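You operate a simulated robot arm through the tools that you are given. There is no shell and no other tool. Be economical: measure what you need, move in short steps, check, and stop when the job is done.

You run a simulated robot arm. Do the job below in one go: nothing can be reset, and whatever is moved stays where it is left.

JOB
Gauge the three rivets in the white plate and stand a tab beside the one that reads NO.
Fine: use the orange gauge and put it back; no tab beside the other two; rivets and pins stay as they are. Set down upright: orange gauge, tab.

It is judged by the outcome, as a careful person would: the job done as asked, and still so three seconds after it is handed in. It fails if anything else is knocked over, pushed out of place, dropped, spilled or broken.

ROBOT AND FRAMES
A 7-joint arm with a fingered hand on a trunk, on a base that drives. Base frame: it is fixed to the floor where the robot stands at the start and does not move with it; the origin is under the middle of the robot, x ahead of it, y to its left, z up. Lengths are in cm, angles in rad, forces in N, time in s.
With the tool pointing down near the work surface it reaches from about 14 to 66 cm from the robot's upright axis, wherever it stands. Its first joint turns from -2.897 to 2.897 rad. Places, roughly: hole 2 of the white plate [60, 40, 100]; hole 3 of the white plate [60, 30, 100]; hole 4 of the white plate [60, 30, 100]; hole 5 of the white plate [60, 20, 100]; hole 6 of the white plate [60, 10, 100]; tab (3x3x4 cm) [80, 10, 110]. Payload 4 kg.
The TCP is the grasp point between the finger pads, 2.6 cm short of the fingertips. In the tool frame z runs along the fingers and y along their closing line. Largest opening 14.8 cm; the body of the gripper starts 7.3 cm behind the TCP. The gripper is a hand of 3 fingers: y runs from the thumb to the fingers, the wrist lies at [0, 0, -23.9] in the tool frame, and closing takes about 1.5 s.
Orientation is that of the tool frame in the base frame, as [roll, pitch, yaw] about the fixed x, y, z axes, in that order (R = Rz(yaw) Ry(pitch) Rx(roll)). With the fingers straight down and closing along the base's y, the tool's x points along the base's -x, its y along +y and its z along -z.

CONTROLS
- The arm moves only by the tool send_rows. Its argument "targets" is a list of rows, each an object of numbers (a shift or turn left out is 0, a gripper value left out holds the last): "tx", "ty", "tz": the shift along the base's x, y, z in cm; "ax", "ay", "az": the turn, a rotation vector about the base's x, y, z in rad; "fingers": the finger opening in cm, from 0 to 14.8. In form: [{"tx": .., "ty": .., "tz": .., "ax": .., "ay": .., "az": .., "fingers": ..}, ...]. A call has 1 to 10 rows; each row shifts and turns the commanded pose from where the row before left it. Each row takes 0.2 s and may step no farther than 5 cm and 0.15 rad from the row before; otherwise, or with a gripper value out of range, the whole call is refused. Where a pose cannot be reached the arm comes as near as it can. A force on the tool above 40 N (or 10 N above the force at the start of the call, whichever is more), or a blocked arm, ends the call early, and 0.2 s more pass. Each finger travels about 7.2 cm/s and halts on what it meets, pressing with about 29 N; the grip force reading is that of the motor and also rises with nothing between the fingers. The clock runs only during rows and for 0.2 s after the last one: add rows that do not move to give the fingers time. The reply holds the time, the measured pose of the TCP, the force on the tool along the base axes, the opening and the grip force, in the units named above and with some noise, with the torque about the TCP (base axes, N m) and any sound that the robot's microphone picked up.
- Cameras (640 x 400 px; columns grow to the right, rows downward): "scene" is now at [3.09, 14.29, 158.11]; the picture's right is [-0.03, -1.00, 0.00], its down [-0.52, 0.01, -0.86] and it looks along [0.86, -0.02, -0.52] (base axes); focal length 277 px, centre (320, 200). "wrist" rides on the gripper at [6.8, -3.9, -9] in the tool frame; the picture's right is [0.50, 0.87, 0.00], its down [-0.66, 0.38, -0.65] and it looks along [-0.57, 0.33, 0.76] (tool axes); focal length 222 px, centre (320, 200). There is no depth. A picture from a camera that has moved, and an enlarged one, comes with that camera's place and axes in the base frame and with its lens. The place of the scene camera against the robot may be out by one fixed shift of up to 1.2 cm in any direction.
- grab_frame(camera): a new picture of that camera. No time passes.
- slide_trunk(by): slides the trunk up (or, below 0, down) by that many cm; the arm and the scene camera ride with it, the base frame stays. It gives what a move gives, with no picture.
- drive_base(legs): drives the robot by 1 to 6 legs, each [ahead, left, turn to the left] in cm, cm and rad, along the robot's own axes; the way and the turn of a leg run together, so that a leg with both is an arc; at most 150 cm and 3.142 rad a leg. The arm and the cameras ride along, it lands a little off, and it stops where it bumps. It gives what a move gives.
- set_grasp(shape): the hand has 3 fingers and takes this shape, open, in about a second: jaw (thumb against the fingers, like two jaws); tri (thumb and two fingers); tip (a fingertip pinch); poke (one finger out to press); point (the index stretched); flat (the hand flat); cup (the hand cupped); fist (a fist). The gripper value then closes the fingers along that shape, each until it touches; the sizes above hold for jaw. It gives what a move gives, with no picture.
- pan_tilt(pan, tilt): turns the head with the scene camera to pan (to the left, within 2.705 rad either way) and tilt (down, from -0.506 to 1.204), counted from straight ahead of the robot. It gives what a move gives.
- zoom(camera, box): a new picture of the part [left, top, right, bottom] of that camera's present view, enlarged. No time passes.
- hand_in(): hands the job in; it is judged then, once.

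Work in short steps. Places have to be worked out from the pictures, the camera data and where the tool is seen: move nearer, look again, correct. Check each grasp and each placing, and mend what went wrong. You have 120 turns and 98 pictures in all, those below and enlarged ones among them. Open the gripper and draw the arm clear of the work before you hand the job in, unless the task says otherwise; then end with one line.

The tools are called as name(argument=value, ...) on one line, values as JSON. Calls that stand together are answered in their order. send_rows: Moves the arm, as the interface text tells. Its arguments: {"type":"object","properties":{"targets":{"type":"array","items":{"type":"object","properties":{"tx":{"type":"number"},"ty":{"type":"number"},"tz":{"type":"number"},"ax":{"type":"number"},"ay":{"type":"number"},"az":{"type":"number"},"fingers":{"type":"number"}}}}},"required":["targets"]} The other tools are called the same way: slide_trunk (by) slides the trunk up or down; set_grasp (shape) gives the hand a shape; drive_base (legs) drives the base; pan_tilt (pan, tilt) turns the head that bears the scene camera; grab_frame (camera) takes a picture; zoom (camera, box) takes an enlarged picture of a part of a camera's view; hand_in () hands the job in.

At the start:

```text
clock: 0.0
tcp_pos: [39.65, 0.16, 136.54]
tcp_rot: [-3.141, 0.001, -3.141]
force: [-1.3, 0.0, -0.3]
torque: [0.0, 0.01, -0.01]
finger_gap: 14.81
gripper_force: 0.1
shape: jaw
trunk travel left (down, up): [-53.7, 5.3]
robot x, y, heading: [0.17, 0.41, -0.004]
head pan, tilt: [-0.026, 0.541]
```

scene: 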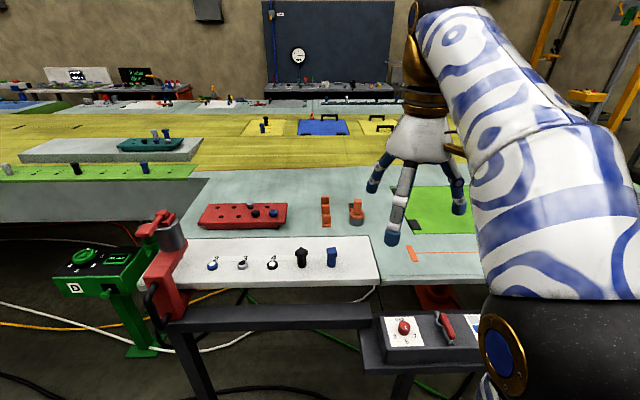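
wrist: 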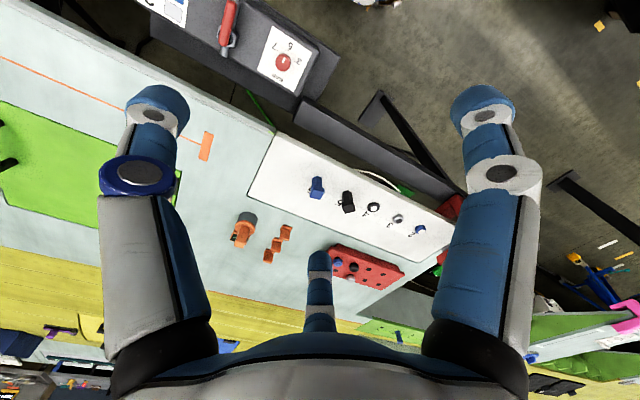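

I see a white plate with rivets and pins, a red rack, and orange items. I'll zoom in on the plate and the orange things.

zoom(camera="scene", box=[180, 180, 400, 300])

zoom(camera="wrist", box=[220, 130, 460, 280])

```text
2.91 times, centred on (290, 240) of scene
camera zoom: at [3.09, 14.29, 158.11], right [-0.03, -1.0, 0.0], down [-0.52, 0.01, -0.86], along [0.86, -0.02, -0.52], focal length 806 px, centre (407, 84)
```

zoom: 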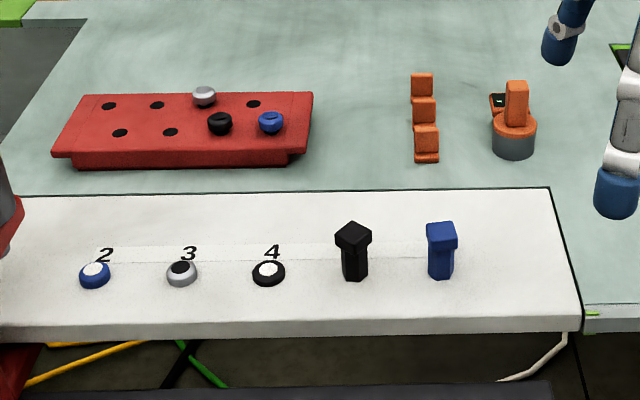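

```text
2.67 times, centred on (340, 205) of wrist
camera zoom: at [32.97, -3.79, 145.58], right [-0.5, 0.87, 0.0], down [0.66, 0.38, 0.65], along [0.57, 0.33, -0.76], focal length 592 px, centre (267, 187)
```

zoom: 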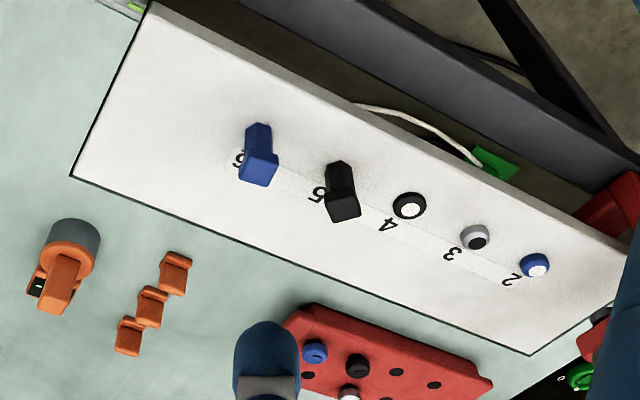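

Rivets triangulate to about x 58, y 26/34/42, z 105; the gauge is at about x 79, y 0, past reach, so I need to drive ahead. I'll look down at what stands in front of the base first.

pan_tilt(pan=0, tilt=1.15)

grab_frame(camera="scene")

```text
clock: 1.0
tcp_pos: [39.43, 0.11, 136.52]
tcp_rot: [3.141, 0.0, -3.142]
force: [-0.8, -0.3, -0.1]
torque: [0.01, -0.04, 0.01]
finger_gap: 14.77
gripper_force: 0.0
shape: jaw
trunk travel left (down, up): [-53.7, 5.3]
robot x, y, heading: [0.51, 0.03, -0.001]
head pan, tilt: [0.0, 1.15]
```

```text
93 pictures are left
camera scene: at [0.06, 14.52, 153.42], right [0.0, -1.0, 0.0], down [-0.91, 0.0, -0.41], along [0.41, 0.0, -0.91], focal length 277 px, centre (320, 200)
```

scene: 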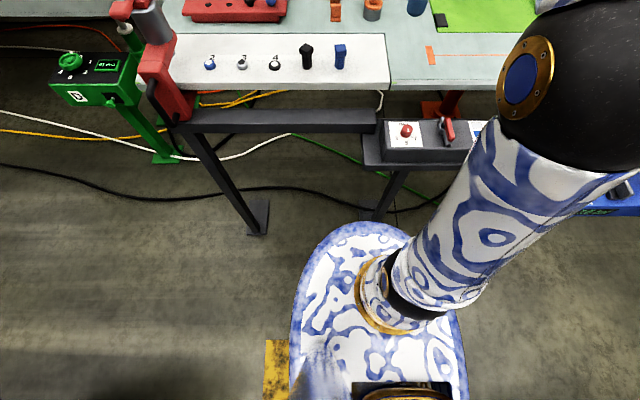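

The console on the right limits driving straight ahead; left of it there is only a beam. I'll move left 22 cm, then ahead a little, and look.

drive_base(legs=[[0, 22, 0], [6, 0, 0]])

grab_frame(camera="scene")

grab_frame(camera="wrist")

```text
clock: 3.3
tcp_pos: [45.49, 22.36, 136.47]
tcp_rot: [-3.141, -0.001, -3.136]
force: [-0.3, -1.0, 0.5]
torque: [0.02, 0.02, -0.02]
finger_gap: 14.83
gripper_force: 0.2
shape: jaw
trunk travel left (down, up): [-53.7, 5.3]
robot x, y, heading: [5.92, 21.88, 0.005]
head pan, tilt: [0.0, 1.15]
```

```text
92 pictures are left
camera scene: at [5.92, 36.49, 153.41], right [0.01, -1.0, 0.0], down [-0.91, -0.01, -0.41], along [0.41, 0.0, -0.91], focal length 277 px, centre (320, 200)
```

scene: 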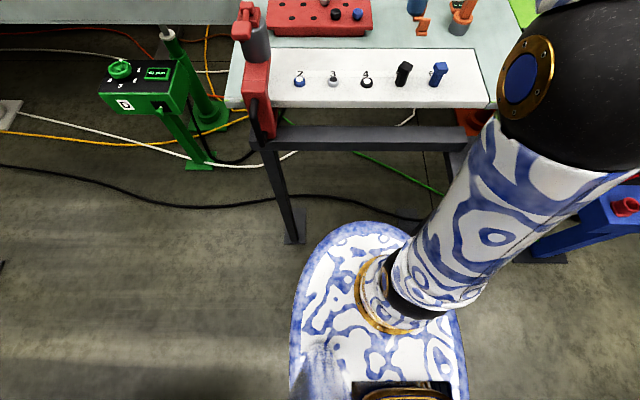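

```text
91 pictures are left
camera wrist: at [38.99, 18.42, 145.55], right [-0.51, 0.86, 0.0], down [0.65, 0.38, 0.65], along [0.56, 0.33, -0.76], focal length 222 px, centre (320, 200)
```

wrist: 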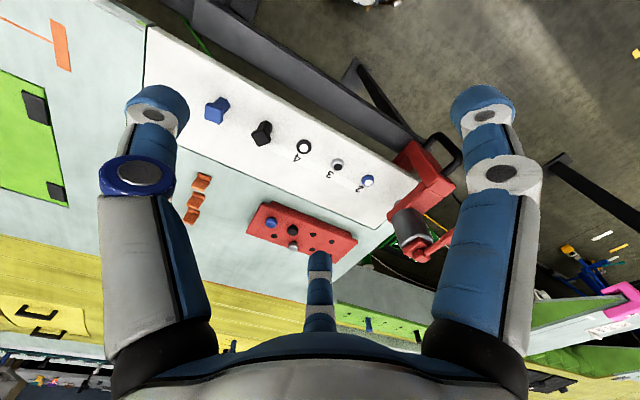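

The beam's front is at about x 48 (stereo), and the pedestal front is about 24 cm ahead of the axis. I'll drive ahead 9 cm more and check.

drive_base(legs=[[9, 0, 0]])

pan_tilt(pan=-0.3, tilt=1.0)

grab_frame(camera="scene")

```text
clock: 4.4
tcp_pos: [54.76, 22.54, 136.53]
tcp_rot: [-3.141, -0.002, -3.132]
force: [0.3, 1.1, 0.5]
torque: [0.01, 0.01, -0.03]
finger_gap: 14.81
gripper_force: 0.1
shape: jaw
trunk travel left (down, up): [-53.7, 5.3]
robot x, y, heading: [15.18, 21.63, 0.009]
head pan, tilt: [0.0, 1.15]
```

```text
clock: 5.2
tcp_pos: [54.83, 22.53, 136.48]
tcp_rot: [-3.141, -0.001, -3.133]
force: [-0.7, 0.1, -1.1]
torque: [0.0, 0.03, 0.01]
finger_gap: 14.78
gripper_force: 0.0
shape: jaw
trunk travel left (down, up): [-53.7, 5.3]
robot x, y, heading: [15.01, 21.71, 0.012]
head pan, tilt: [-0.3, 1.0]
```

```text
90 pictures are left
camera scene: at [15.8, 34.52, 154.39], right [-0.29, -0.96, 0.0], down [-0.81, 0.24, -0.54], along [0.52, -0.15, -0.84], focal length 277 px, centre (320, 200)
```

scene: 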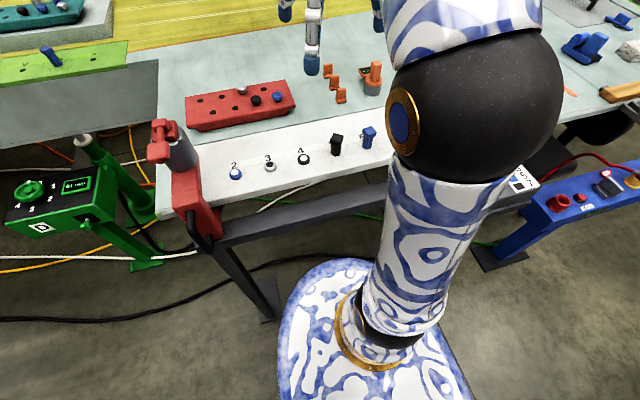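

No contact so far. I'll go 5 more ahead, which puts the gauge (≈[79,0]) about 63 cm from the axis.

drive_base(legs=[[5, -2, 0]])

send_rows(targets=[{"tx": 4, "ty": -3}, {"tx": 2, "ty": -4}, {"tx": 2, "ty": -4}])

grab_frame(camera="wrist")

grab_frame(camera="scene")

```text
clock: 6.1
tcp_pos: [60.03, 20.54, 136.51]
tcp_rot: [3.141, -0.002, -3.133]
force: [-0.1, 0.1, 0.6]
torque: [0.05, -0.02, 0.04]
finger_gap: 14.79
gripper_force: 0.1
shape: jaw
trunk travel left (down, up): [-53.7, 5.3]
robot x, y, heading: [20.33, 20.03, 0.007]
head pan, tilt: [-0.3, 1.0]
```

```text
clock: 6.9
tcp_pos: [65.41, 12.46, 135.17]
tcp_rot: [-3.141, 0.003, -3.134]
force: [0.2, 1.3, 0.0]
torque: [-0.02, -0.03, -0.01]
finger_gap: 14.79
gripper_force: 0.0
shape: jaw
out of reach, approached as far as the arm can: row 1, 2, 3
trunk travel left (down, up): [-53.7, 5.3]
robot x, y, heading: [20.41, 19.99, 0.005]
head pan, tilt: [-0.3, 1.0]
```

```text
89 pictures are left
camera wrist: at [58.79, 8.44, 144.14], right [-0.51, 0.86, 0.0], down [0.65, 0.39, 0.66], along [0.57, 0.33, -0.75], focal length 222 px, centre (320, 200)
```

wrist: 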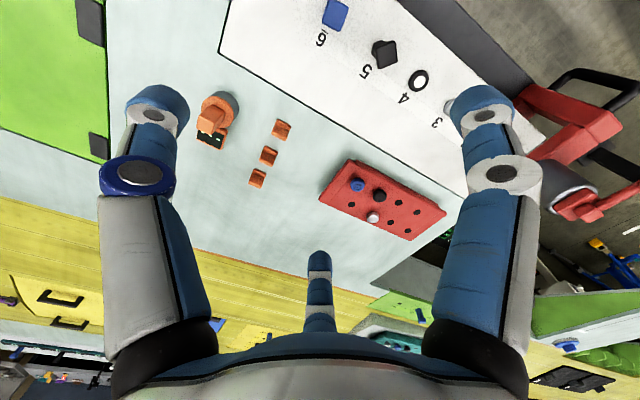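

```text
88 pictures are left
camera scene: at [20.89, 32.56, 154.39], right [-0.29, -0.96, 0.0], down [-0.81, 0.24, -0.54], along [0.52, -0.16, -0.84], focal length 277 px, centre (320, 200)
```

scene: 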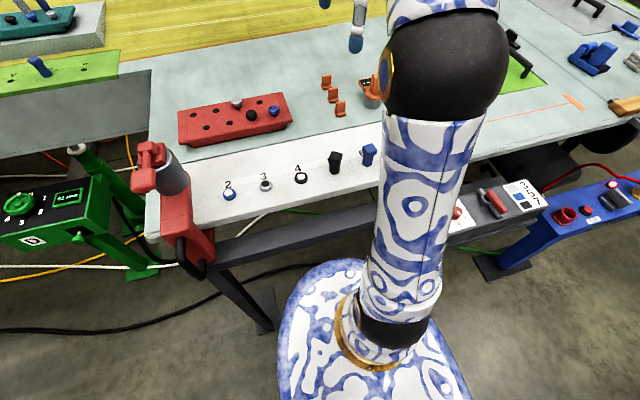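

The gauge and tabs are in view from the wrist. I'll zoom on them to see their shape before going lower.

zoom(camera="wrist", box=[180, 80, 300, 200])

zoom(camera="scene", box=[310, 60, 400, 120])

```text
3.33 times, centred on (240, 140) of wrist
camera zoom: at [58.79, 8.44, 144.14], right [-0.51, 0.86, 0.0], down [0.65, 0.39, 0.66], along [0.57, 0.33, -0.75], focal length 740 px, centre (587, 400)
```

zoom: 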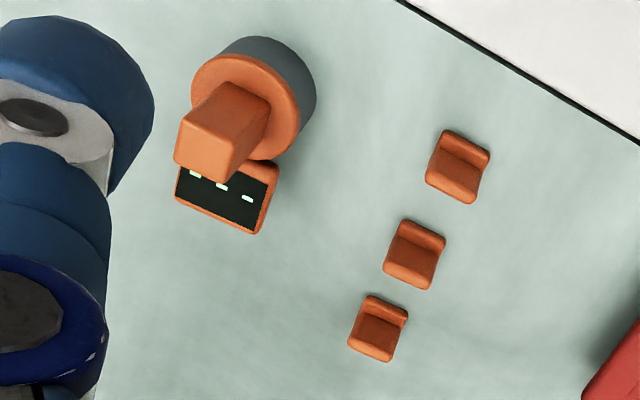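

```text
6.67 times, centred on (355, 90) of scene
camera zoom: at [20.89, 32.56, 154.39], right [-0.29, -0.96, 0.0], down [-0.81, 0.24, -0.54], along [0.52, -0.16, -0.84], focal length 1848 px, centre (87, 933)
```

zoom: 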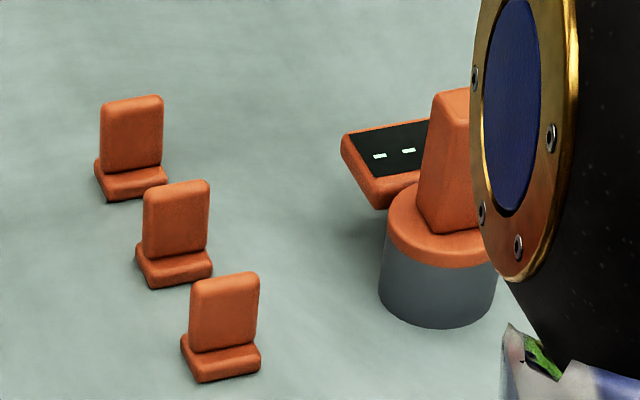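

The gauge collar triangulates to about (79.1, 0.2, 106.7), with the handle above it and the display out towards +x. The table is at about 103. I'll lower the hand, which should also regain reach.

send_rows(targets=[{"tz": -4}, {"tz": -4}, {"tz": -4}, {}])

```text
clock: 7.9
tcp_pos: [65.67, 12.4, 122.96]
tcp_rot: [-3.142, 0.0, -3.134]
force: [-0.1, 0.3, -0.3]
torque: [0.02, -0.01, 0.0]
finger_gap: 14.79
gripper_force: 0.0
shape: jaw
trunk travel left (down, up): [-53.7, 5.3]
robot x, y, heading: [20.38, 20.37, 0.007]
head pan, tilt: [-0.3, 1.0]
```

The command restarts from the measured pose. Now I'll move over the gauge at this height.

send_rows(targets=[{"tx": 2, "ty": -4}, {"tx": 3, "ty": -3}, {"tx": 3, "ty": -2.5}, {"tx": 3, "ty": -1.5}, {"tx": 2.4, "ty": -1.2}, {}])

grab_frame(camera="wrist")

```text
clock: 9.3
tcp_pos: [78.28, 1.03, 122.84]
tcp_rot: [-3.141, -0.002, -3.132]
force: [0.9, 0.7, 1.3]
torque: [0.02, 0.01, -0.04]
finger_gap: 14.8
gripper_force: 0.0
shape: jaw
out of reach, approached as far as the arm can: row 5
trunk travel left (down, up): [-53.7, 5.3]
robot x, y, heading: [20.23, 19.57, 0.007]
head pan, tilt: [-0.3, 1.0]
```

```text
85 pictures are left
camera wrist: at [71.75, -3.02, 131.93], right [-0.51, 0.86, 0.0], down [0.65, 0.38, 0.65], along [0.56, 0.33, -0.76], focal length 222 px, centre (320, 200)
```

wrist: 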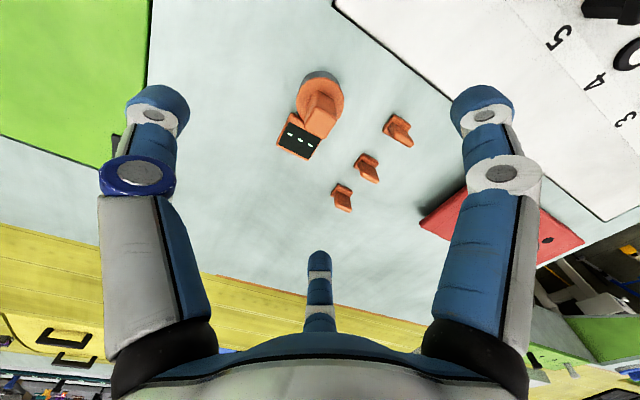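

The gauge now looks to be at about (78, 0.5). I'll zoom to refine that before descending.

zoom(camera="wrist", box=[250, 60, 430, 220])

```text
2.50 times, centred on (340, 140) of wrist
camera zoom: at [71.75, -3.02, 131.93], right [-0.51, 0.86, 0.0], down [0.65, 0.38, 0.65], along [0.56, 0.33, -0.76], focal length 555 px, centre (270, 350)
```

zoom: 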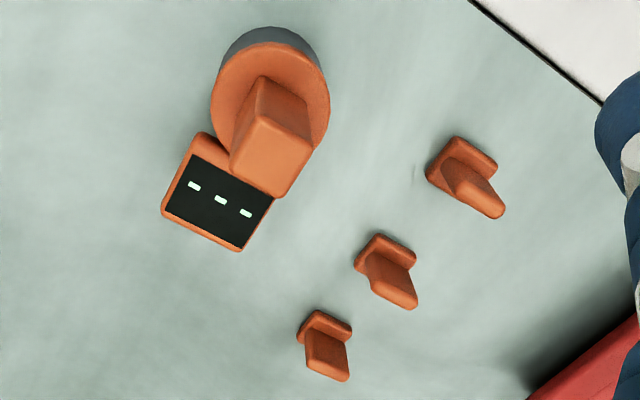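

The gauge handle is at about (78.2, 0.8), top about 112.5, and the tabs are at y≈11.4. I'll narrow the opening to 8 first so the fingers stay clear of the tabs.

send_rows(targets=[{"fingers": 8}, {}, {}, {}])

grab_frame(camera="wrist")

```text
clock: 10.3
tcp_pos: [78.29, 1.02, 122.91]
tcp_rot: [3.141, 0.002, -3.132]
force: [-0.1, 0.1, -0.3]
torque: [0.01, 0.02, -0.01]
finger_gap: 8.07
gripper_force: 0.1
shape: jaw
trunk travel left (down, up): [-53.7, 5.3]
robot x, y, heading: [20.34, 20.08, 0.008]
head pan, tilt: [-0.3, 1.0]
```

```text
83 pictures are left
camera wrist: at [71.69, -2.99, 132.0], right [-0.51, 0.86, 0.0], down [0.65, 0.38, 0.65], along [0.56, 0.33, -0.76], focal length 222 px, centre (320, 200)
```

wrist: 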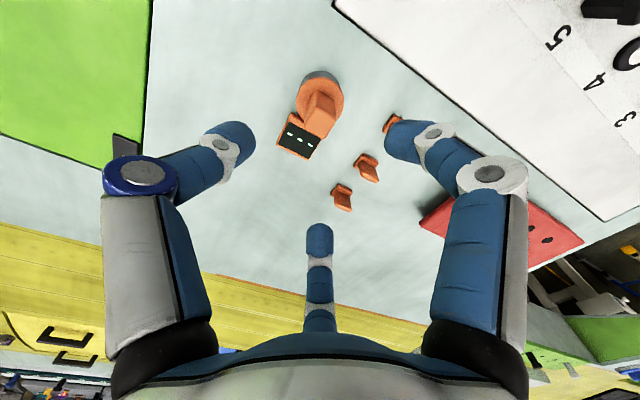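

The three fingers close radially at 120°. I'll descend to TCP z≈111, with the tips just above the display and collar, and look before closing.

send_rows(targets=[{"tz": -4, "ty": -0.2}, {"tz": -4}, {"tz": -3}, {}])

grab_frame(camera="wrist")

zoom(camera="scene", box=[310, 40, 430, 120])

```text
clock: 11.3
tcp_pos: [78.22, 0.97, 111.88]
tcp_rot: [3.141, -0.001, -3.132]
force: [0.1, -0.5, 0.0]
torque: [0.0, -0.01, 0.0]
finger_gap: 8.05
gripper_force: 0.1
shape: jaw
trunk travel left (down, up): [-53.7, 5.3]
robot x, y, heading: [20.31, 20.18, 0.012]
head pan, tilt: [-0.3, 1.0]
```

```text
82 pictures are left
camera wrist: at [71.62, -3.02, 120.84], right [-0.51, 0.86, 0.0], down [0.65, 0.38, 0.65], along [0.56, 0.33, -0.76], focal length 222 px, centre (320, 200)
```

wrist: 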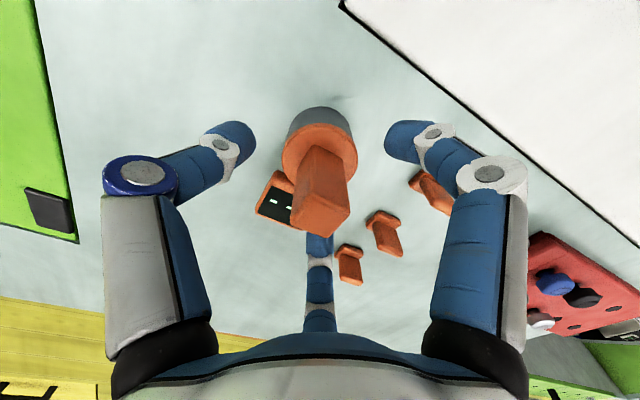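

```text
5.00 times, centred on (370, 80) of scene
camera zoom: at [20.92, 32.51, 154.39], right [-0.29, -0.96, 0.0], down [-0.81, 0.24, -0.54], along [0.52, -0.16, -0.84], focal length 1386 px, centre (70, 800)
```

zoom: 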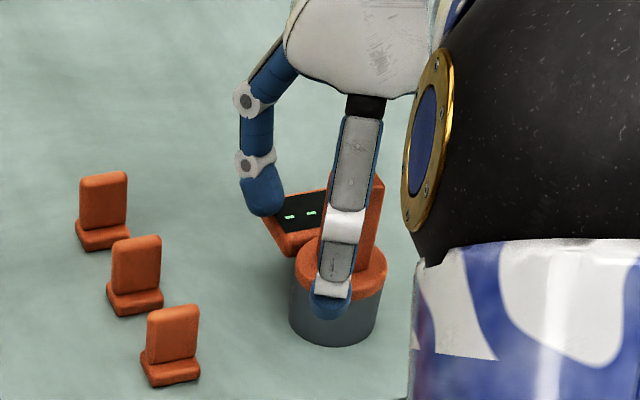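

The handle is centred on the TCP. I'll lower 0.9 and close.

send_rows(targets=[{"tz": -1.0, "ty": 0.1}, {}, {"fingers": 0}, {}, {}, {}, {}, {}])

grab_frame(camera="wrist")

zoom(camera="scene", box=[310, 40, 430, 120])

```text
clock: 13.1
tcp_pos: [77.92, 1.08, 110.95]
tcp_rot: [-3.14, 0.005, -3.134]
force: [2.4, -5.6, 35.6]
torque: [-0.71, 0.27, 0.14]
finger_gap: 3.14
gripper_force: 28.4
shape: jaw
trunk travel left (down, up): [-53.7, 5.3]
robot x, y, heading: [20.41, 19.69, 0.009]
head pan, tilt: [-0.3, 1.0]
```

```text
80 pictures are left
camera wrist: at [71.4, -2.96, 120.15], right [-0.51, 0.86, 0.0], down [0.65, 0.39, 0.66], along [0.57, 0.33, -0.75], focal length 222 px, centre (320, 200)
```

wrist: 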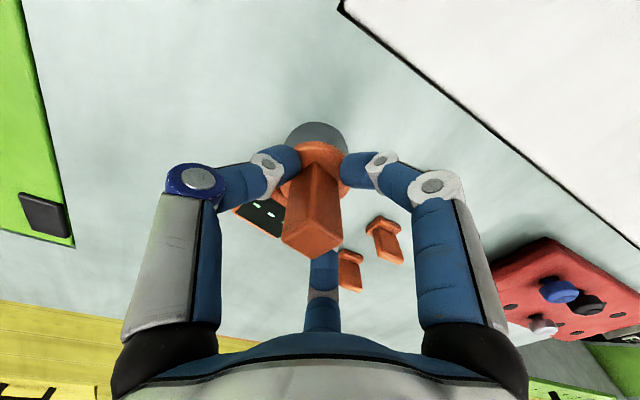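

```text
5.00 times, centred on (370, 80) of scene
camera zoom: at [20.64, 32.54, 154.42], right [-0.29, -0.96, 0.0], down [-0.8, 0.24, -0.54], along [0.52, -0.16, -0.84], focal length 1386 px, centre (70, 800)
```

zoom: 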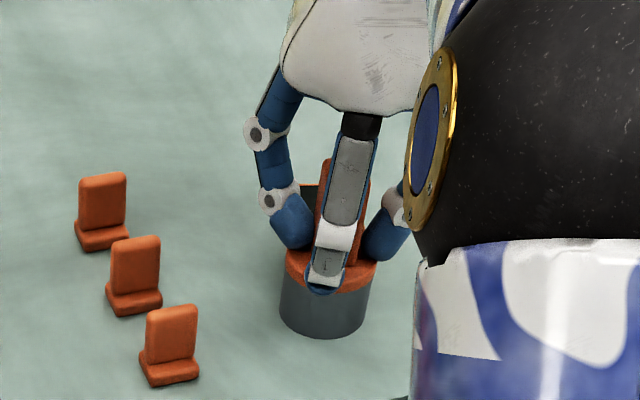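

It grips (opening 3.1), but the fingertips press on the collar (35 N up). I'll ease up 1 cm and see whether the gauge comes along.

send_rows(targets=[{"tz": 0.5}, {"tz": 0.5}, {"tz": 1}, {}])

zoom(camera="scene", box=[310, 40, 430, 120])

```text
clock: 14.1
tcp_pos: [78.18, 0.99, 112.77]
tcp_rot: [-3.141, -0.001, -3.132]
force: [0.7, -0.3, -5.4]
torque: [0.0, 0.11, -0.03]
finger_gap: 2.67
gripper_force: 29.2
shape: jaw
trunk travel left (down, up): [-53.7, 5.3]
robot x, y, heading: [19.96, 20.03, 0.008]
head pan, tilt: [-0.3, 1.0]
```

```text
5.00 times, centred on (370, 80) of scene
camera zoom: at [20.97, 32.5, 154.38], right [-0.29, -0.96, 0.0], down [-0.81, 0.24, -0.54], along [0.52, -0.16, -0.84], focal length 1386 px, centre (70, 800)
```

zoom: 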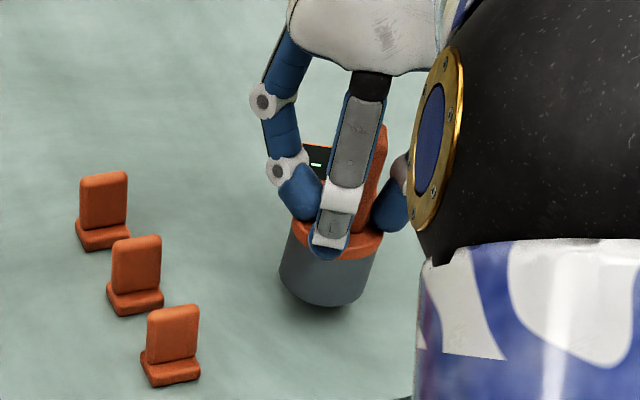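

The gauge is lifted (about 5 N), perhaps slightly tilted. I'll raise a bit more and check the tilt from both cameras.

send_rows(targets=[{"tz": 3}, {"tz": 3}, {}])

zoom(camera="wrist", box=[200, 80, 440, 280])

zoom(camera="scene", box=[310, 20, 430, 120])

```text
clock: 14.9
tcp_pos: [78.36, 0.92, 118.83]
tcp_rot: [-3.141, -0.001, -3.132]
force: [-0.5, 0.1, -4.5]
torque: [0.01, 0.09, -0.02]
finger_gap: 2.66
gripper_force: 28.6
shape: jaw
trunk travel left (down, up): [-53.7, 5.3]
robot x, y, heading: [20.26, 19.85, 0.008]
head pan, tilt: [-0.3, 1.0]
```

```text
2.00 times, centred on (320, 180) of wrist
camera zoom: at [71.72, -3.16, 127.87], right [-0.51, 0.86, 0.0], down [0.65, 0.38, 0.65], along [0.56, 0.33, -0.76], focal length 444 px, centre (320, 240)
```

zoom: 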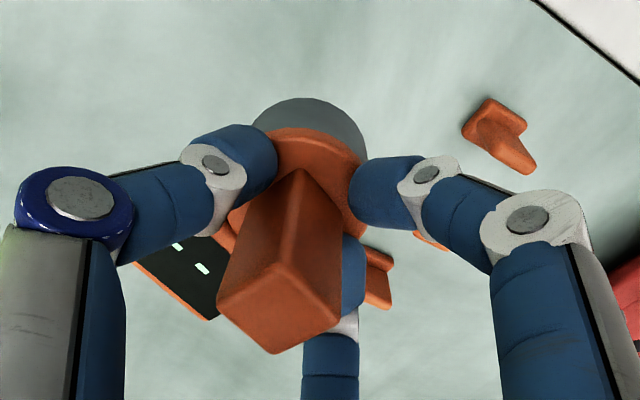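

```text
4.00 times, centred on (370, 70) of scene
camera zoom: at [20.98, 32.5, 154.39], right [-0.29, -0.96, 0.0], down [-0.81, 0.24, -0.54], along [0.52, -0.16, -0.84], focal length 1109 px, centre (120, 720)
```

zoom: 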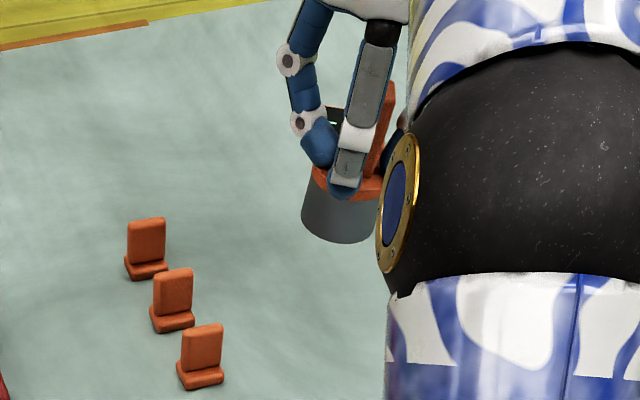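

The gauge hangs tilted by a few degrees, likely from the tips pressing on the collar. I'll set it back where it was and regrip about 1 cm higher.

send_rows(targets=[{"tz": -3}, {"tz": -3}, {"tz": -0.8}, {"tz": -0.5}, {"tz": -0.4}, {}])

```text
clock: 16.3
tcp_pos: [78.18, 1.13, 111.36]
tcp_rot: [-3.139, 0.003, -3.134]
force: [2.4, 1.5, 13.3]
torque: [-0.19, 0.02, 0.07]
finger_gap: 2.66
gripper_force: 29.2
shape: jaw
trunk travel left (down, up): [-53.7, 5.3]
robot x, y, heading: [20.51, 19.91, 0.009]
head pan, tilt: [-0.3, 1.0]
```

Touched down (about 13 N). I'll open, rise to about 112.3 and look.

send_rows(targets=[{"fingers": 8}, {}, {}, {}, {"tz": 1}, {}])

zoom(camera="wrist", box=[200, 80, 440, 280])

zoom(camera="scene", box=[310, 20, 430, 120])

```text
clock: 17.7
tcp_pos: [78.24, 0.94, 112.22]
tcp_rot: [-3.141, -0.002, -3.133]
force: [-0.4, 0.1, -0.4]
torque: [-0.03, -0.01, 0.0]
finger_gap: 7.93
gripper_force: 0.1
shape: jaw
trunk travel left (down, up): [-53.7, 5.3]
robot x, y, heading: [20.25, 20.15, 0.008]
head pan, tilt: [-0.3, 1.0]
```

```text
2.00 times, centred on (320, 180) of wrist
camera zoom: at [71.68, -3.03, 121.21], right [-0.51, 0.86, 0.0], down [0.65, 0.38, 0.65], along [0.56, 0.33, -0.76], focal length 444 px, centre (320, 240)
```

zoom: 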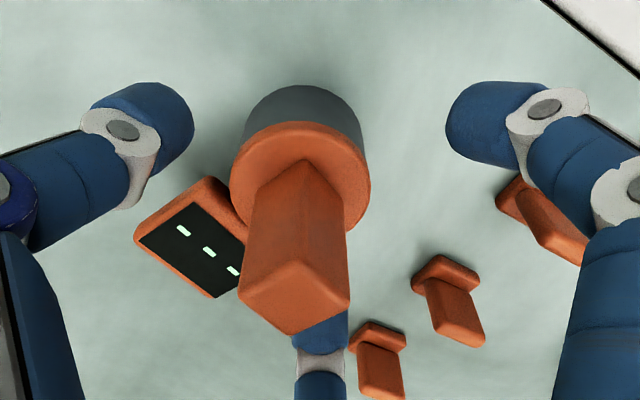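

```text
4.00 times, centred on (370, 70) of scene
camera zoom: at [20.93, 32.51, 154.39], right [-0.29, -0.96, 0.0], down [-0.81, 0.24, -0.54], along [0.52, -0.16, -0.84], focal length 1109 px, centre (120, 720)
```

zoom: 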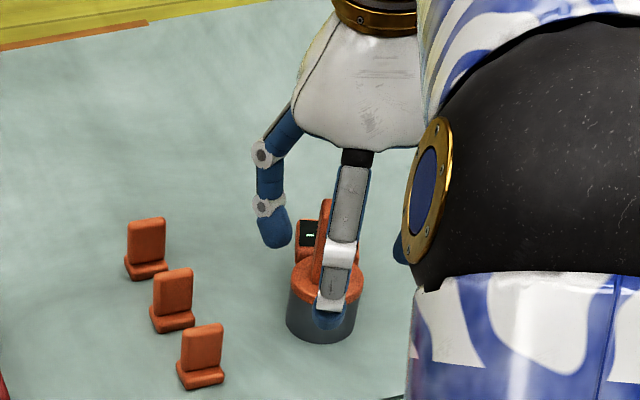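

The gauge shifted about 1.5 cm in x and turned slightly during the first grip; it now sits at about (80, 1.1), upright. I'll centre on it at this height and check before closing.

send_rows(targets=[{"tx": 1.0, "ty": 0.1}, {"tx": 0.7}, {}])

zoom(camera="wrist", box=[200, 80, 440, 280])

```text
clock: 18.5
tcp_pos: [80.0, 0.9, 112.1]
tcp_rot: [-3.141, 0.0, -3.132]
force: [0.0, 0.5, 0.9]
torque: [-0.01, 0.03, -0.01]
finger_gap: 7.93
gripper_force: 0.0
shape: jaw
trunk travel left (down, up): [-53.7, 5.3]
robot x, y, heading: [20.3, 20.17, 0.01]
head pan, tilt: [-0.3, 1.0]
```

```text
2.00 times, centred on (320, 180) of wrist
camera zoom: at [73.42, -2.98, 121.21], right [-0.51, 0.86, 0.0], down [0.65, 0.38, 0.65], along [0.56, 0.33, -0.76], focal length 444 px, centre (320, 240)
```

zoom: 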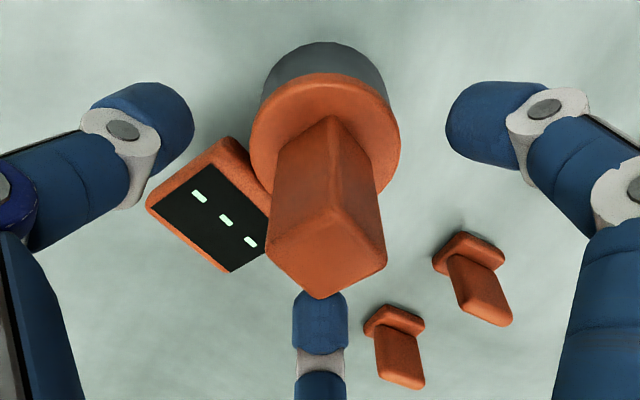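

Stereo gives the handle at about (79.3, 0.8), top about 113.3. I'll shift back 0.6, then close.

send_rows(targets=[{"tx": -0.6, "tz": -0.2}, {}, {"fingers": 5}, {}, {}, {"fingers": 0}, {}, {}, {}, {}])

zoom(camera="wrist", box=[200, 80, 440, 280])

```text
clock: 20.7
tcp_pos: [79.35, 0.99, 112.01]
tcp_rot: [3.141, -0.002, -3.134]
force: [-0.7, -0.2, 0.1]
torque: [-0.04, -0.01, -0.01]
finger_gap: 2.07
gripper_force: 28.4
shape: jaw
trunk travel left (down, up): [-53.7, 5.3]
robot x, y, heading: [20.38, 19.96, 0.012]
head pan, tilt: [-0.3, 1.0]
```

```text
2.00 times, centred on (320, 180) of wrist
camera zoom: at [72.8, -3.0, 121.01], right [-0.51, 0.86, 0.0], down [0.65, 0.38, 0.65], along [0.56, 0.33, -0.76], focal length 444 px, centre (320, 240)
```

zoom: 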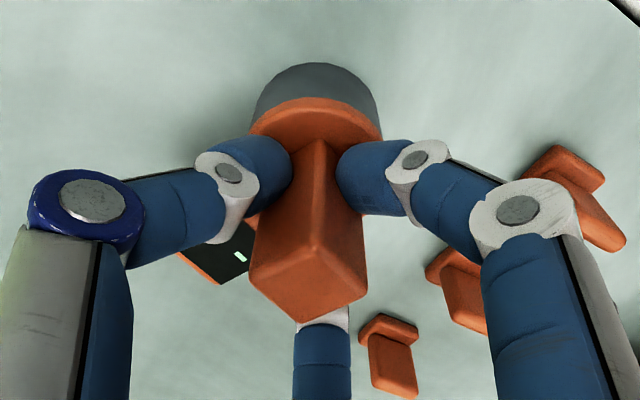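

Clean grip, with no side forces. I'll lift and check the tilt.

send_rows(targets=[{"tz": 1}, {"tz": 3}, {"tz": 3}, {}])

zoom(camera="wrist", box=[200, 80, 440, 280])

zoom(camera="scene", box=[310, 20, 430, 120])

```text
clock: 21.7
tcp_pos: [79.38, 1.11, 118.86]
tcp_rot: [-3.14, -0.001, -3.134]
force: [0.1, -0.3, -5.0]
torque: [0.01, 0.07, -0.02]
finger_gap: 2.06
gripper_force: 28.7
shape: jaw
trunk travel left (down, up): [-53.7, 5.3]
robot x, y, heading: [20.39, 19.82, 0.01]
head pan, tilt: [-0.3, 1.0]
```

```text
2.00 times, centred on (320, 180) of wrist
camera zoom: at [72.84, -2.84, 127.99], right [-0.51, 0.86, 0.0], down [0.65, 0.38, 0.65], along [0.56, 0.33, -0.76], focal length 444 px, centre (320, 240)
```

zoom: 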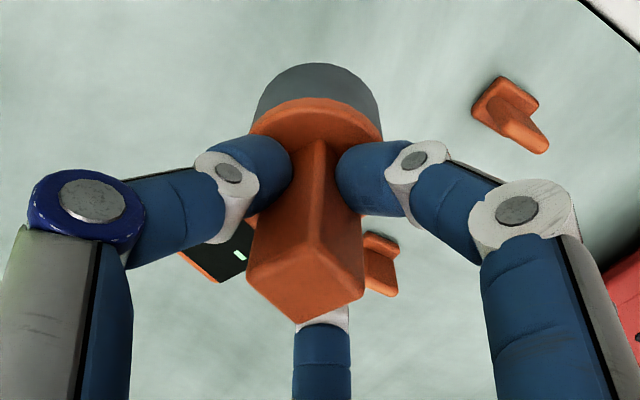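

```text
4.00 times, centred on (370, 70) of scene
camera zoom: at [20.97, 32.5, 154.39], right [-0.29, -0.96, 0.0], down [-0.81, 0.24, -0.54], along [0.52, -0.16, -0.84], focal length 1109 px, centre (120, 720)
```

zoom: 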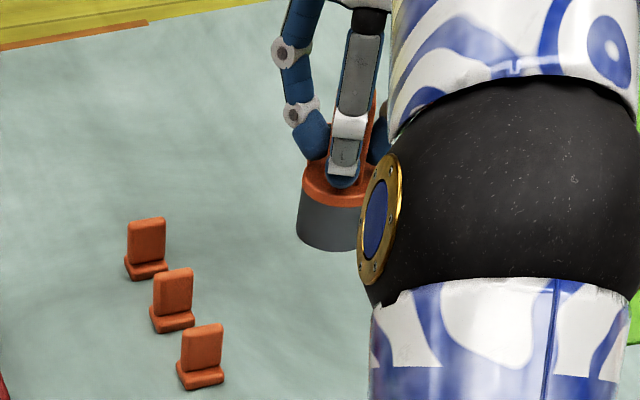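

It hangs exactly as it stood, upright. I'll raise it and carry it toward the plate, staying well above the pins, to view the rivets with the wrist camera.

send_rows(targets=[{"tz": 4}, {"tx": -4, "ty": 3, "tz": 2}, {"tx": -4, "ty": 3}, {"tx": -4, "ty": 3}, {"tx": -4, "ty": 3}, {"tx": -3.4, "ty": 3}, {}])

grab_frame(camera="wrist")

grab_frame(camera="scene")

```text
refused: row 2 steps farther than a row can; nothing moved
```

```text
69 pictures are left
camera wrist: at [72.84, -2.84, 127.99], right [-0.51, 0.86, 0.0], down [0.65, 0.38, 0.65], along [0.56, 0.33, -0.76], focal length 222 px, centre (320, 200)
```

wrist: 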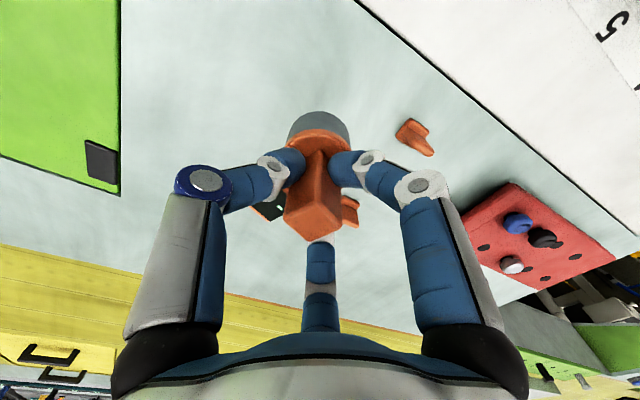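

```text
68 pictures are left
camera scene: at [20.97, 32.5, 154.39], right [-0.29, -0.96, 0.0], down [-0.81, 0.24, -0.54], along [0.52, -0.16, -0.84], focal length 277 px, centre (320, 200)
```

scene: 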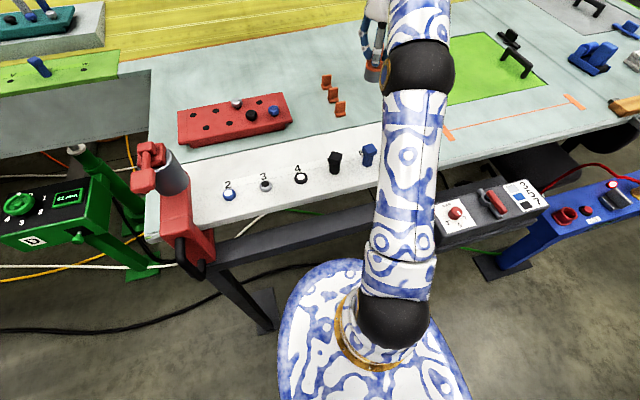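

One row was too long; I'll redo the move within limits.

send_rows(targets=[{"tz": 4}, {"tz": 2}, {"tx": -4, "ty": 2.8}, {"tx": -4, "ty": 2.8}, {"tx": -4, "ty": 2.8}, {"tx": -4, "ty": 2.8}, {"tx": -3.4, "ty": 3}, {}])

grab_frame(camera="wrist")

grab_frame(camera="scene")

```text
clock: 23.5
tcp_pos: [59.86, 15.05, 121.06]
tcp_rot: [3.141, 0.0, -3.134]
force: [0.3, -0.5, -5.1]
torque: [0.01, 0.05, 0.02]
finger_gap: 2.05
gripper_force: 28.9
shape: jaw
out of reach, approached as far as the arm can: row 1, 2
trunk travel left (down, up): [-53.7, 5.3]
robot x, y, heading: [20.53, 19.78, 0.013]
head pan, tilt: [-0.3, 1.0]
```

```text
67 pictures are left
camera wrist: at [53.26, 11.01, 130.17], right [-0.51, 0.86, 0.0], down [0.65, 0.38, 0.65], along [0.56, 0.33, -0.76], focal length 222 px, centre (320, 200)
```

wrist: 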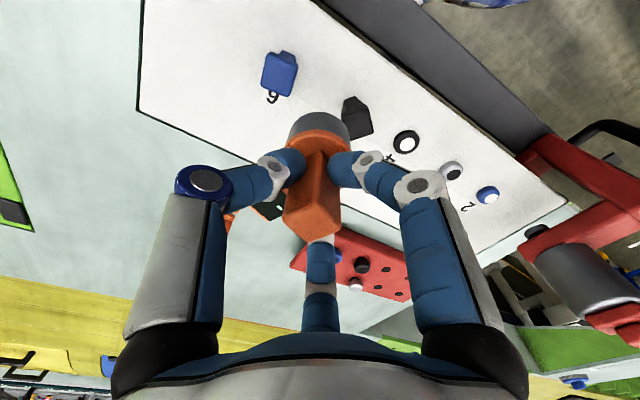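

```text
66 pictures are left
camera scene: at [20.96, 32.51, 154.39], right [-0.29, -0.96, 0.0], down [-0.81, 0.24, -0.54], along [0.52, -0.16, -0.84], focal length 277 px, centre (320, 200)
```

scene: 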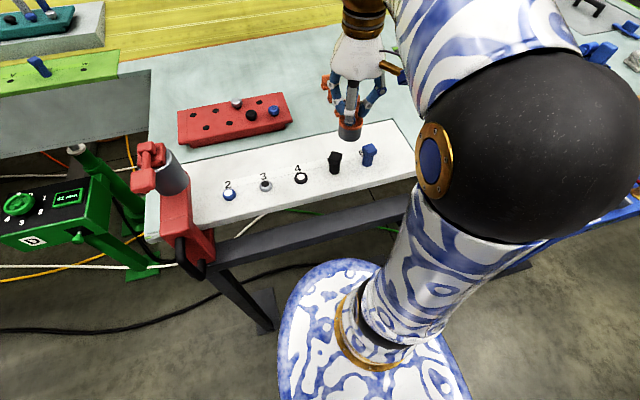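

From this view rivet 4 is at about (58.4, 26.2), rivet 3 at (58.2, 34.4) and rivet 2 at (58.2, 42.4), z≈105. I'll move the gauge over rivet 4 and lower to a hover.

send_rows(targets=[{"tx": -0.5, "ty": 4}, {"tx": -0.5, "ty": 4}, {"tx": -0.4, "ty": 3.1}, {"tz": -3}, {}])

pan_tilt(pan=-0.1, tilt=0.85)

zoom(camera="scene", box=[160, 60, 480, 260])

grab_frame(camera="wrist")

```text
clock: 24.7
tcp_pos: [58.32, 26.45, 117.93]
tcp_rot: [3.141, 0.0, -3.133]
force: [0.0, 0.8, -4.3]
torque: [0.02, 0.04, 0.01]
finger_gap: 2.04
gripper_force: 28.3
shape: jaw
trunk travel left (down, up): [-53.7, 5.3]
robot x, y, heading: [20.33, 20.45, 0.005]
head pan, tilt: [-0.3, 1.0]
```

```text
clock: 25.4
tcp_pos: [58.38, 26.44, 117.95]
tcp_rot: [-3.141, -0.001, -3.134]
force: [0.2, 0.0, -5.4]
torque: [0.02, 0.05, 0.03]
finger_gap: 2.01
gripper_force: 28.9
shape: jaw
trunk travel left (down, up): [-53.7, 5.3]
robot x, y, heading: [20.93, 20.23, 0.007]
head pan, tilt: [-0.099, 0.85]
```

```text
2.00 times, centred on (320, 160) of scene
camera zoom: at [22.06, 33.82, 155.5], right [-0.09, -1.0, 0.0], down [-0.75, 0.07, -0.66], along [0.66, -0.06, -0.75], focal length 554 px, centre (320, 280)
```

zoom: 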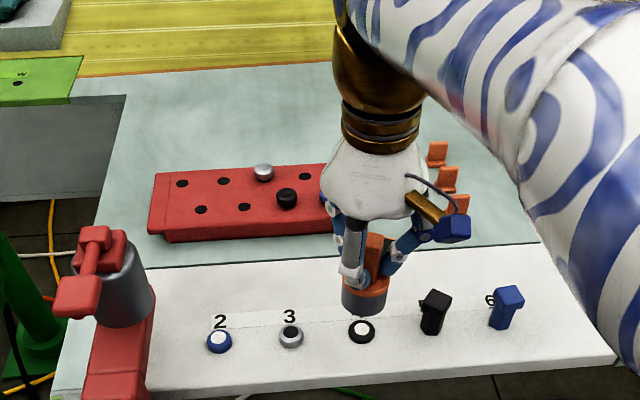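

```text
64 pictures are left
camera wrist: at [51.76, 22.45, 126.97], right [-0.51, 0.86, 0.0], down [0.65, 0.38, 0.65], along [0.56, 0.33, -0.76], focal length 222 px, centre (320, 200)
```

wrist: 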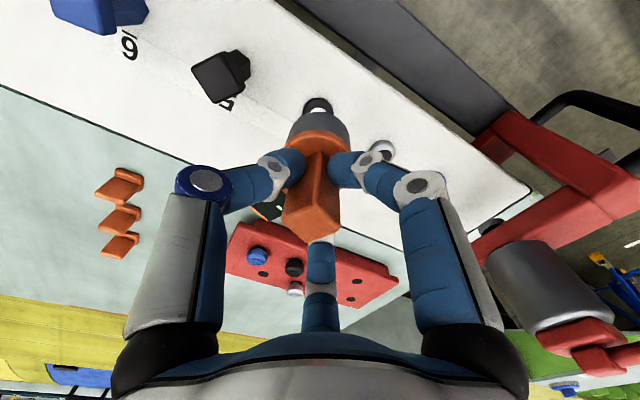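

The gauge is within about 0.5 cm over rivet 4. I'll lower to just above it and recheck closely.

send_rows(targets=[{"tz": -1.5, "tx": -0.2, "ty": -0.2}, {"tz": -1.2}, {}])

zoom(camera="scene", box=[290, 160, 390, 240])

zoom(camera="wrist", box=[260, 70, 400, 170])

```text
clock: 26.2
tcp_pos: [58.21, 26.26, 115.33]
tcp_rot: [-3.141, -0.003, -3.133]
force: [-0.2, -0.1, -6.1]
torque: [0.05, 0.03, 0.0]
finger_gap: 1.97
gripper_force: 29.3
shape: jaw
trunk travel left (down, up): [-53.7, 5.3]
robot x, y, heading: [20.19, 19.85, 0.012]
head pan, tilt: [-0.099, 0.85]
```

```text
5.00 times, centred on (340, 200) of scene
camera zoom: at [22.06, 33.82, 155.5], right [-0.09, -1.0, 0.0], down [-0.75, 0.07, -0.66], along [0.66, -0.06, -0.75], focal length 1386 px, centre (220, 200)
```

zoom: 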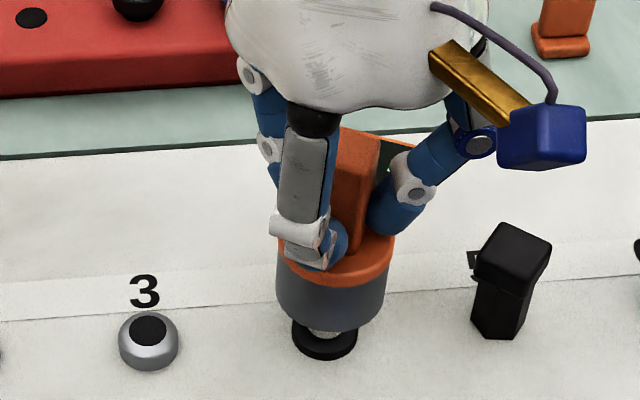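

```text
4.00 times, centred on (330, 120) of wrist
camera zoom: at [51.68, 22.28, 124.3], right [-0.51, 0.86, 0.0], down [0.65, 0.38, 0.65], along [0.56, 0.33, -0.76], focal length 888 px, centre (280, 520)
```

zoom: 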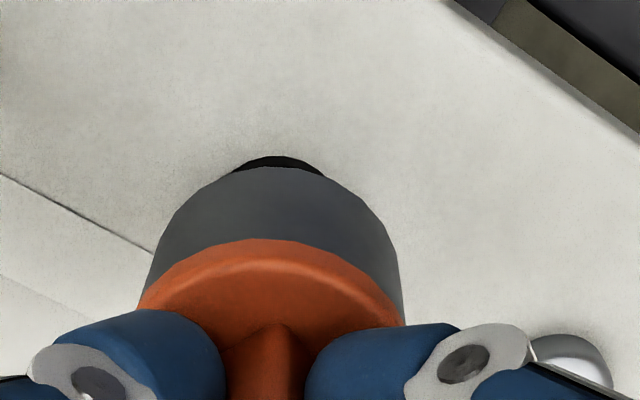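

Alignment looks within 0.2 cm; I'll nudge y by +0.15 and lower in small steps, watching the force.

send_rows(targets=[{"ty": 0.15, "tz": -0.8}, {"tz": -0.6}, {}])

zoom(camera="scene", box=[290, 160, 390, 240])

```text
clock: 27.0
tcp_pos: [58.29, 26.34, 113.95]
tcp_rot: [-3.14, -0.004, -3.132]
force: [0.0, 0.6, -5.1]
torque: [0.03, 0.06, 0.0]
finger_gap: 2.01
gripper_force: 29.1
shape: jaw
trunk travel left (down, up): [-53.7, 5.3]
robot x, y, heading: [20.7, 20.25, 0.011]
head pan, tilt: [-0.099, 0.85]
```

```text
5.00 times, centred on (340, 200) of scene
camera zoom: at [22.06, 33.82, 155.5], right [-0.09, -1.0, 0.0], down [-0.75, 0.07, -0.66], along [0.66, -0.06, -0.75], focal length 1386 px, centre (220, 200)
```

zoom: 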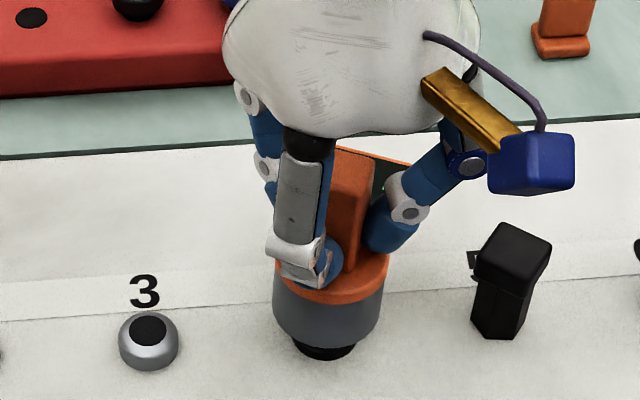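

Well centred. I'll lower gently until contact.

send_rows(targets=[{"tz": -0.5}, {"tz": -0.4}, {"tz": -0.3}, {}])

zoom(camera="scene", box=[290, 160, 390, 240])

```text
clock: 28.0
tcp_pos: [58.28, 26.32, 112.87]
tcp_rot: [-3.141, -0.002, -3.132]
force: [-0.4, -0.3, -5.0]
torque: [0.01, 0.04, -0.02]
finger_gap: 2.01
gripper_force: 29.0
shape: jaw
trunk travel left (down, up): [-53.7, 5.3]
robot x, y, heading: [20.08, 19.96, 0.009]
head pan, tilt: [-0.099, 0.85]
```

```text
5.00 times, centred on (340, 200) of scene
camera zoom: at [22.06, 33.82, 155.5], right [-0.09, -1.0, 0.0], down [-0.75, 0.07, -0.66], along [0.66, -0.06, -0.75], focal length 1386 px, centre (220, 200)
```

zoom: 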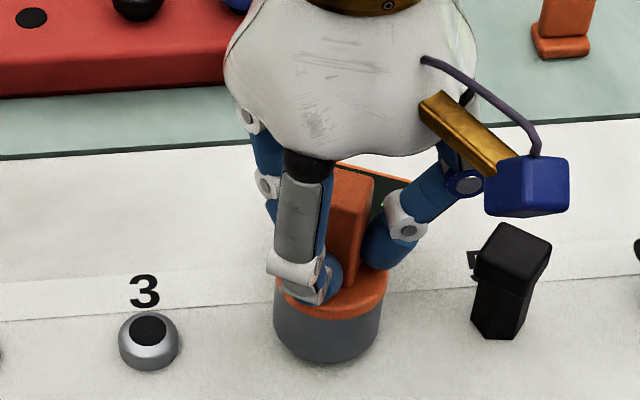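

The gauge now covers the rivet head with no contact force. I'll lower a few more mm until it touches.

send_rows(targets=[{"tz": -0.3}, {"tz": -0.2}, {"tz": -0.2}, {}])

zoom(camera="wrist", box=[230, 120, 390, 240])

zoom(camera="scene", box=[330, 170, 380, 210])

```text
clock: 29.0
tcp_pos: [58.3, 26.3, 112.12]
tcp_rot: [3.141, -0.002, -3.133]
force: [-0.3, 0.0, -4.2]
torque: [0.01, 0.02, 0.03]
finger_gap: 2.03
gripper_force: 28.7
shape: jaw
trunk travel left (down, up): [-53.7, 5.3]
robot x, y, heading: [19.88, 19.85, 0.009]
head pan, tilt: [-0.099, 0.85]
```

```text
3.33 times, centred on (310, 180) of wrist
camera zoom: at [51.71, 22.29, 121.19], right [-0.51, 0.86, 0.0], down [0.65, 0.38, 0.65], along [0.56, 0.33, -0.76], focal length 740 px, centre (353, 267)
```

zoom: 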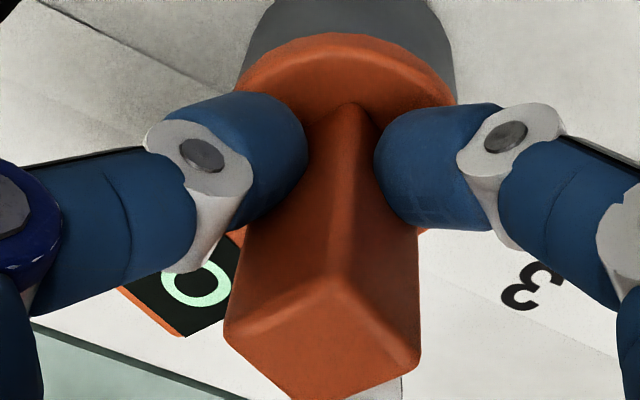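

```text
10.00 times, centred on (355, 190) of scene
camera zoom: at [22.06, 33.82, 155.5], right [-0.09, -1.0, 0.0], down [-0.75, 0.07, -0.66], along [0.66, -0.06, -0.75], focal length 2772 px, centre (-30, 300)
```

zoom: 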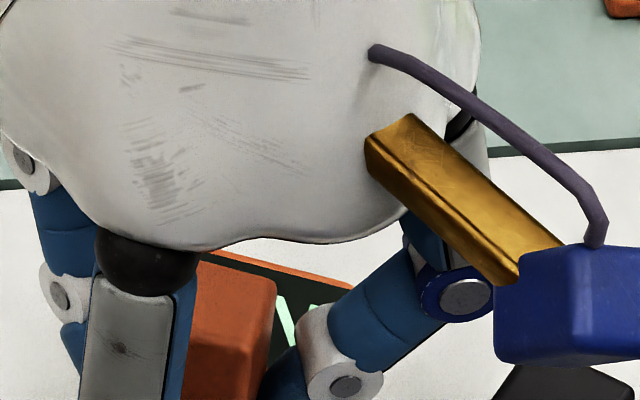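

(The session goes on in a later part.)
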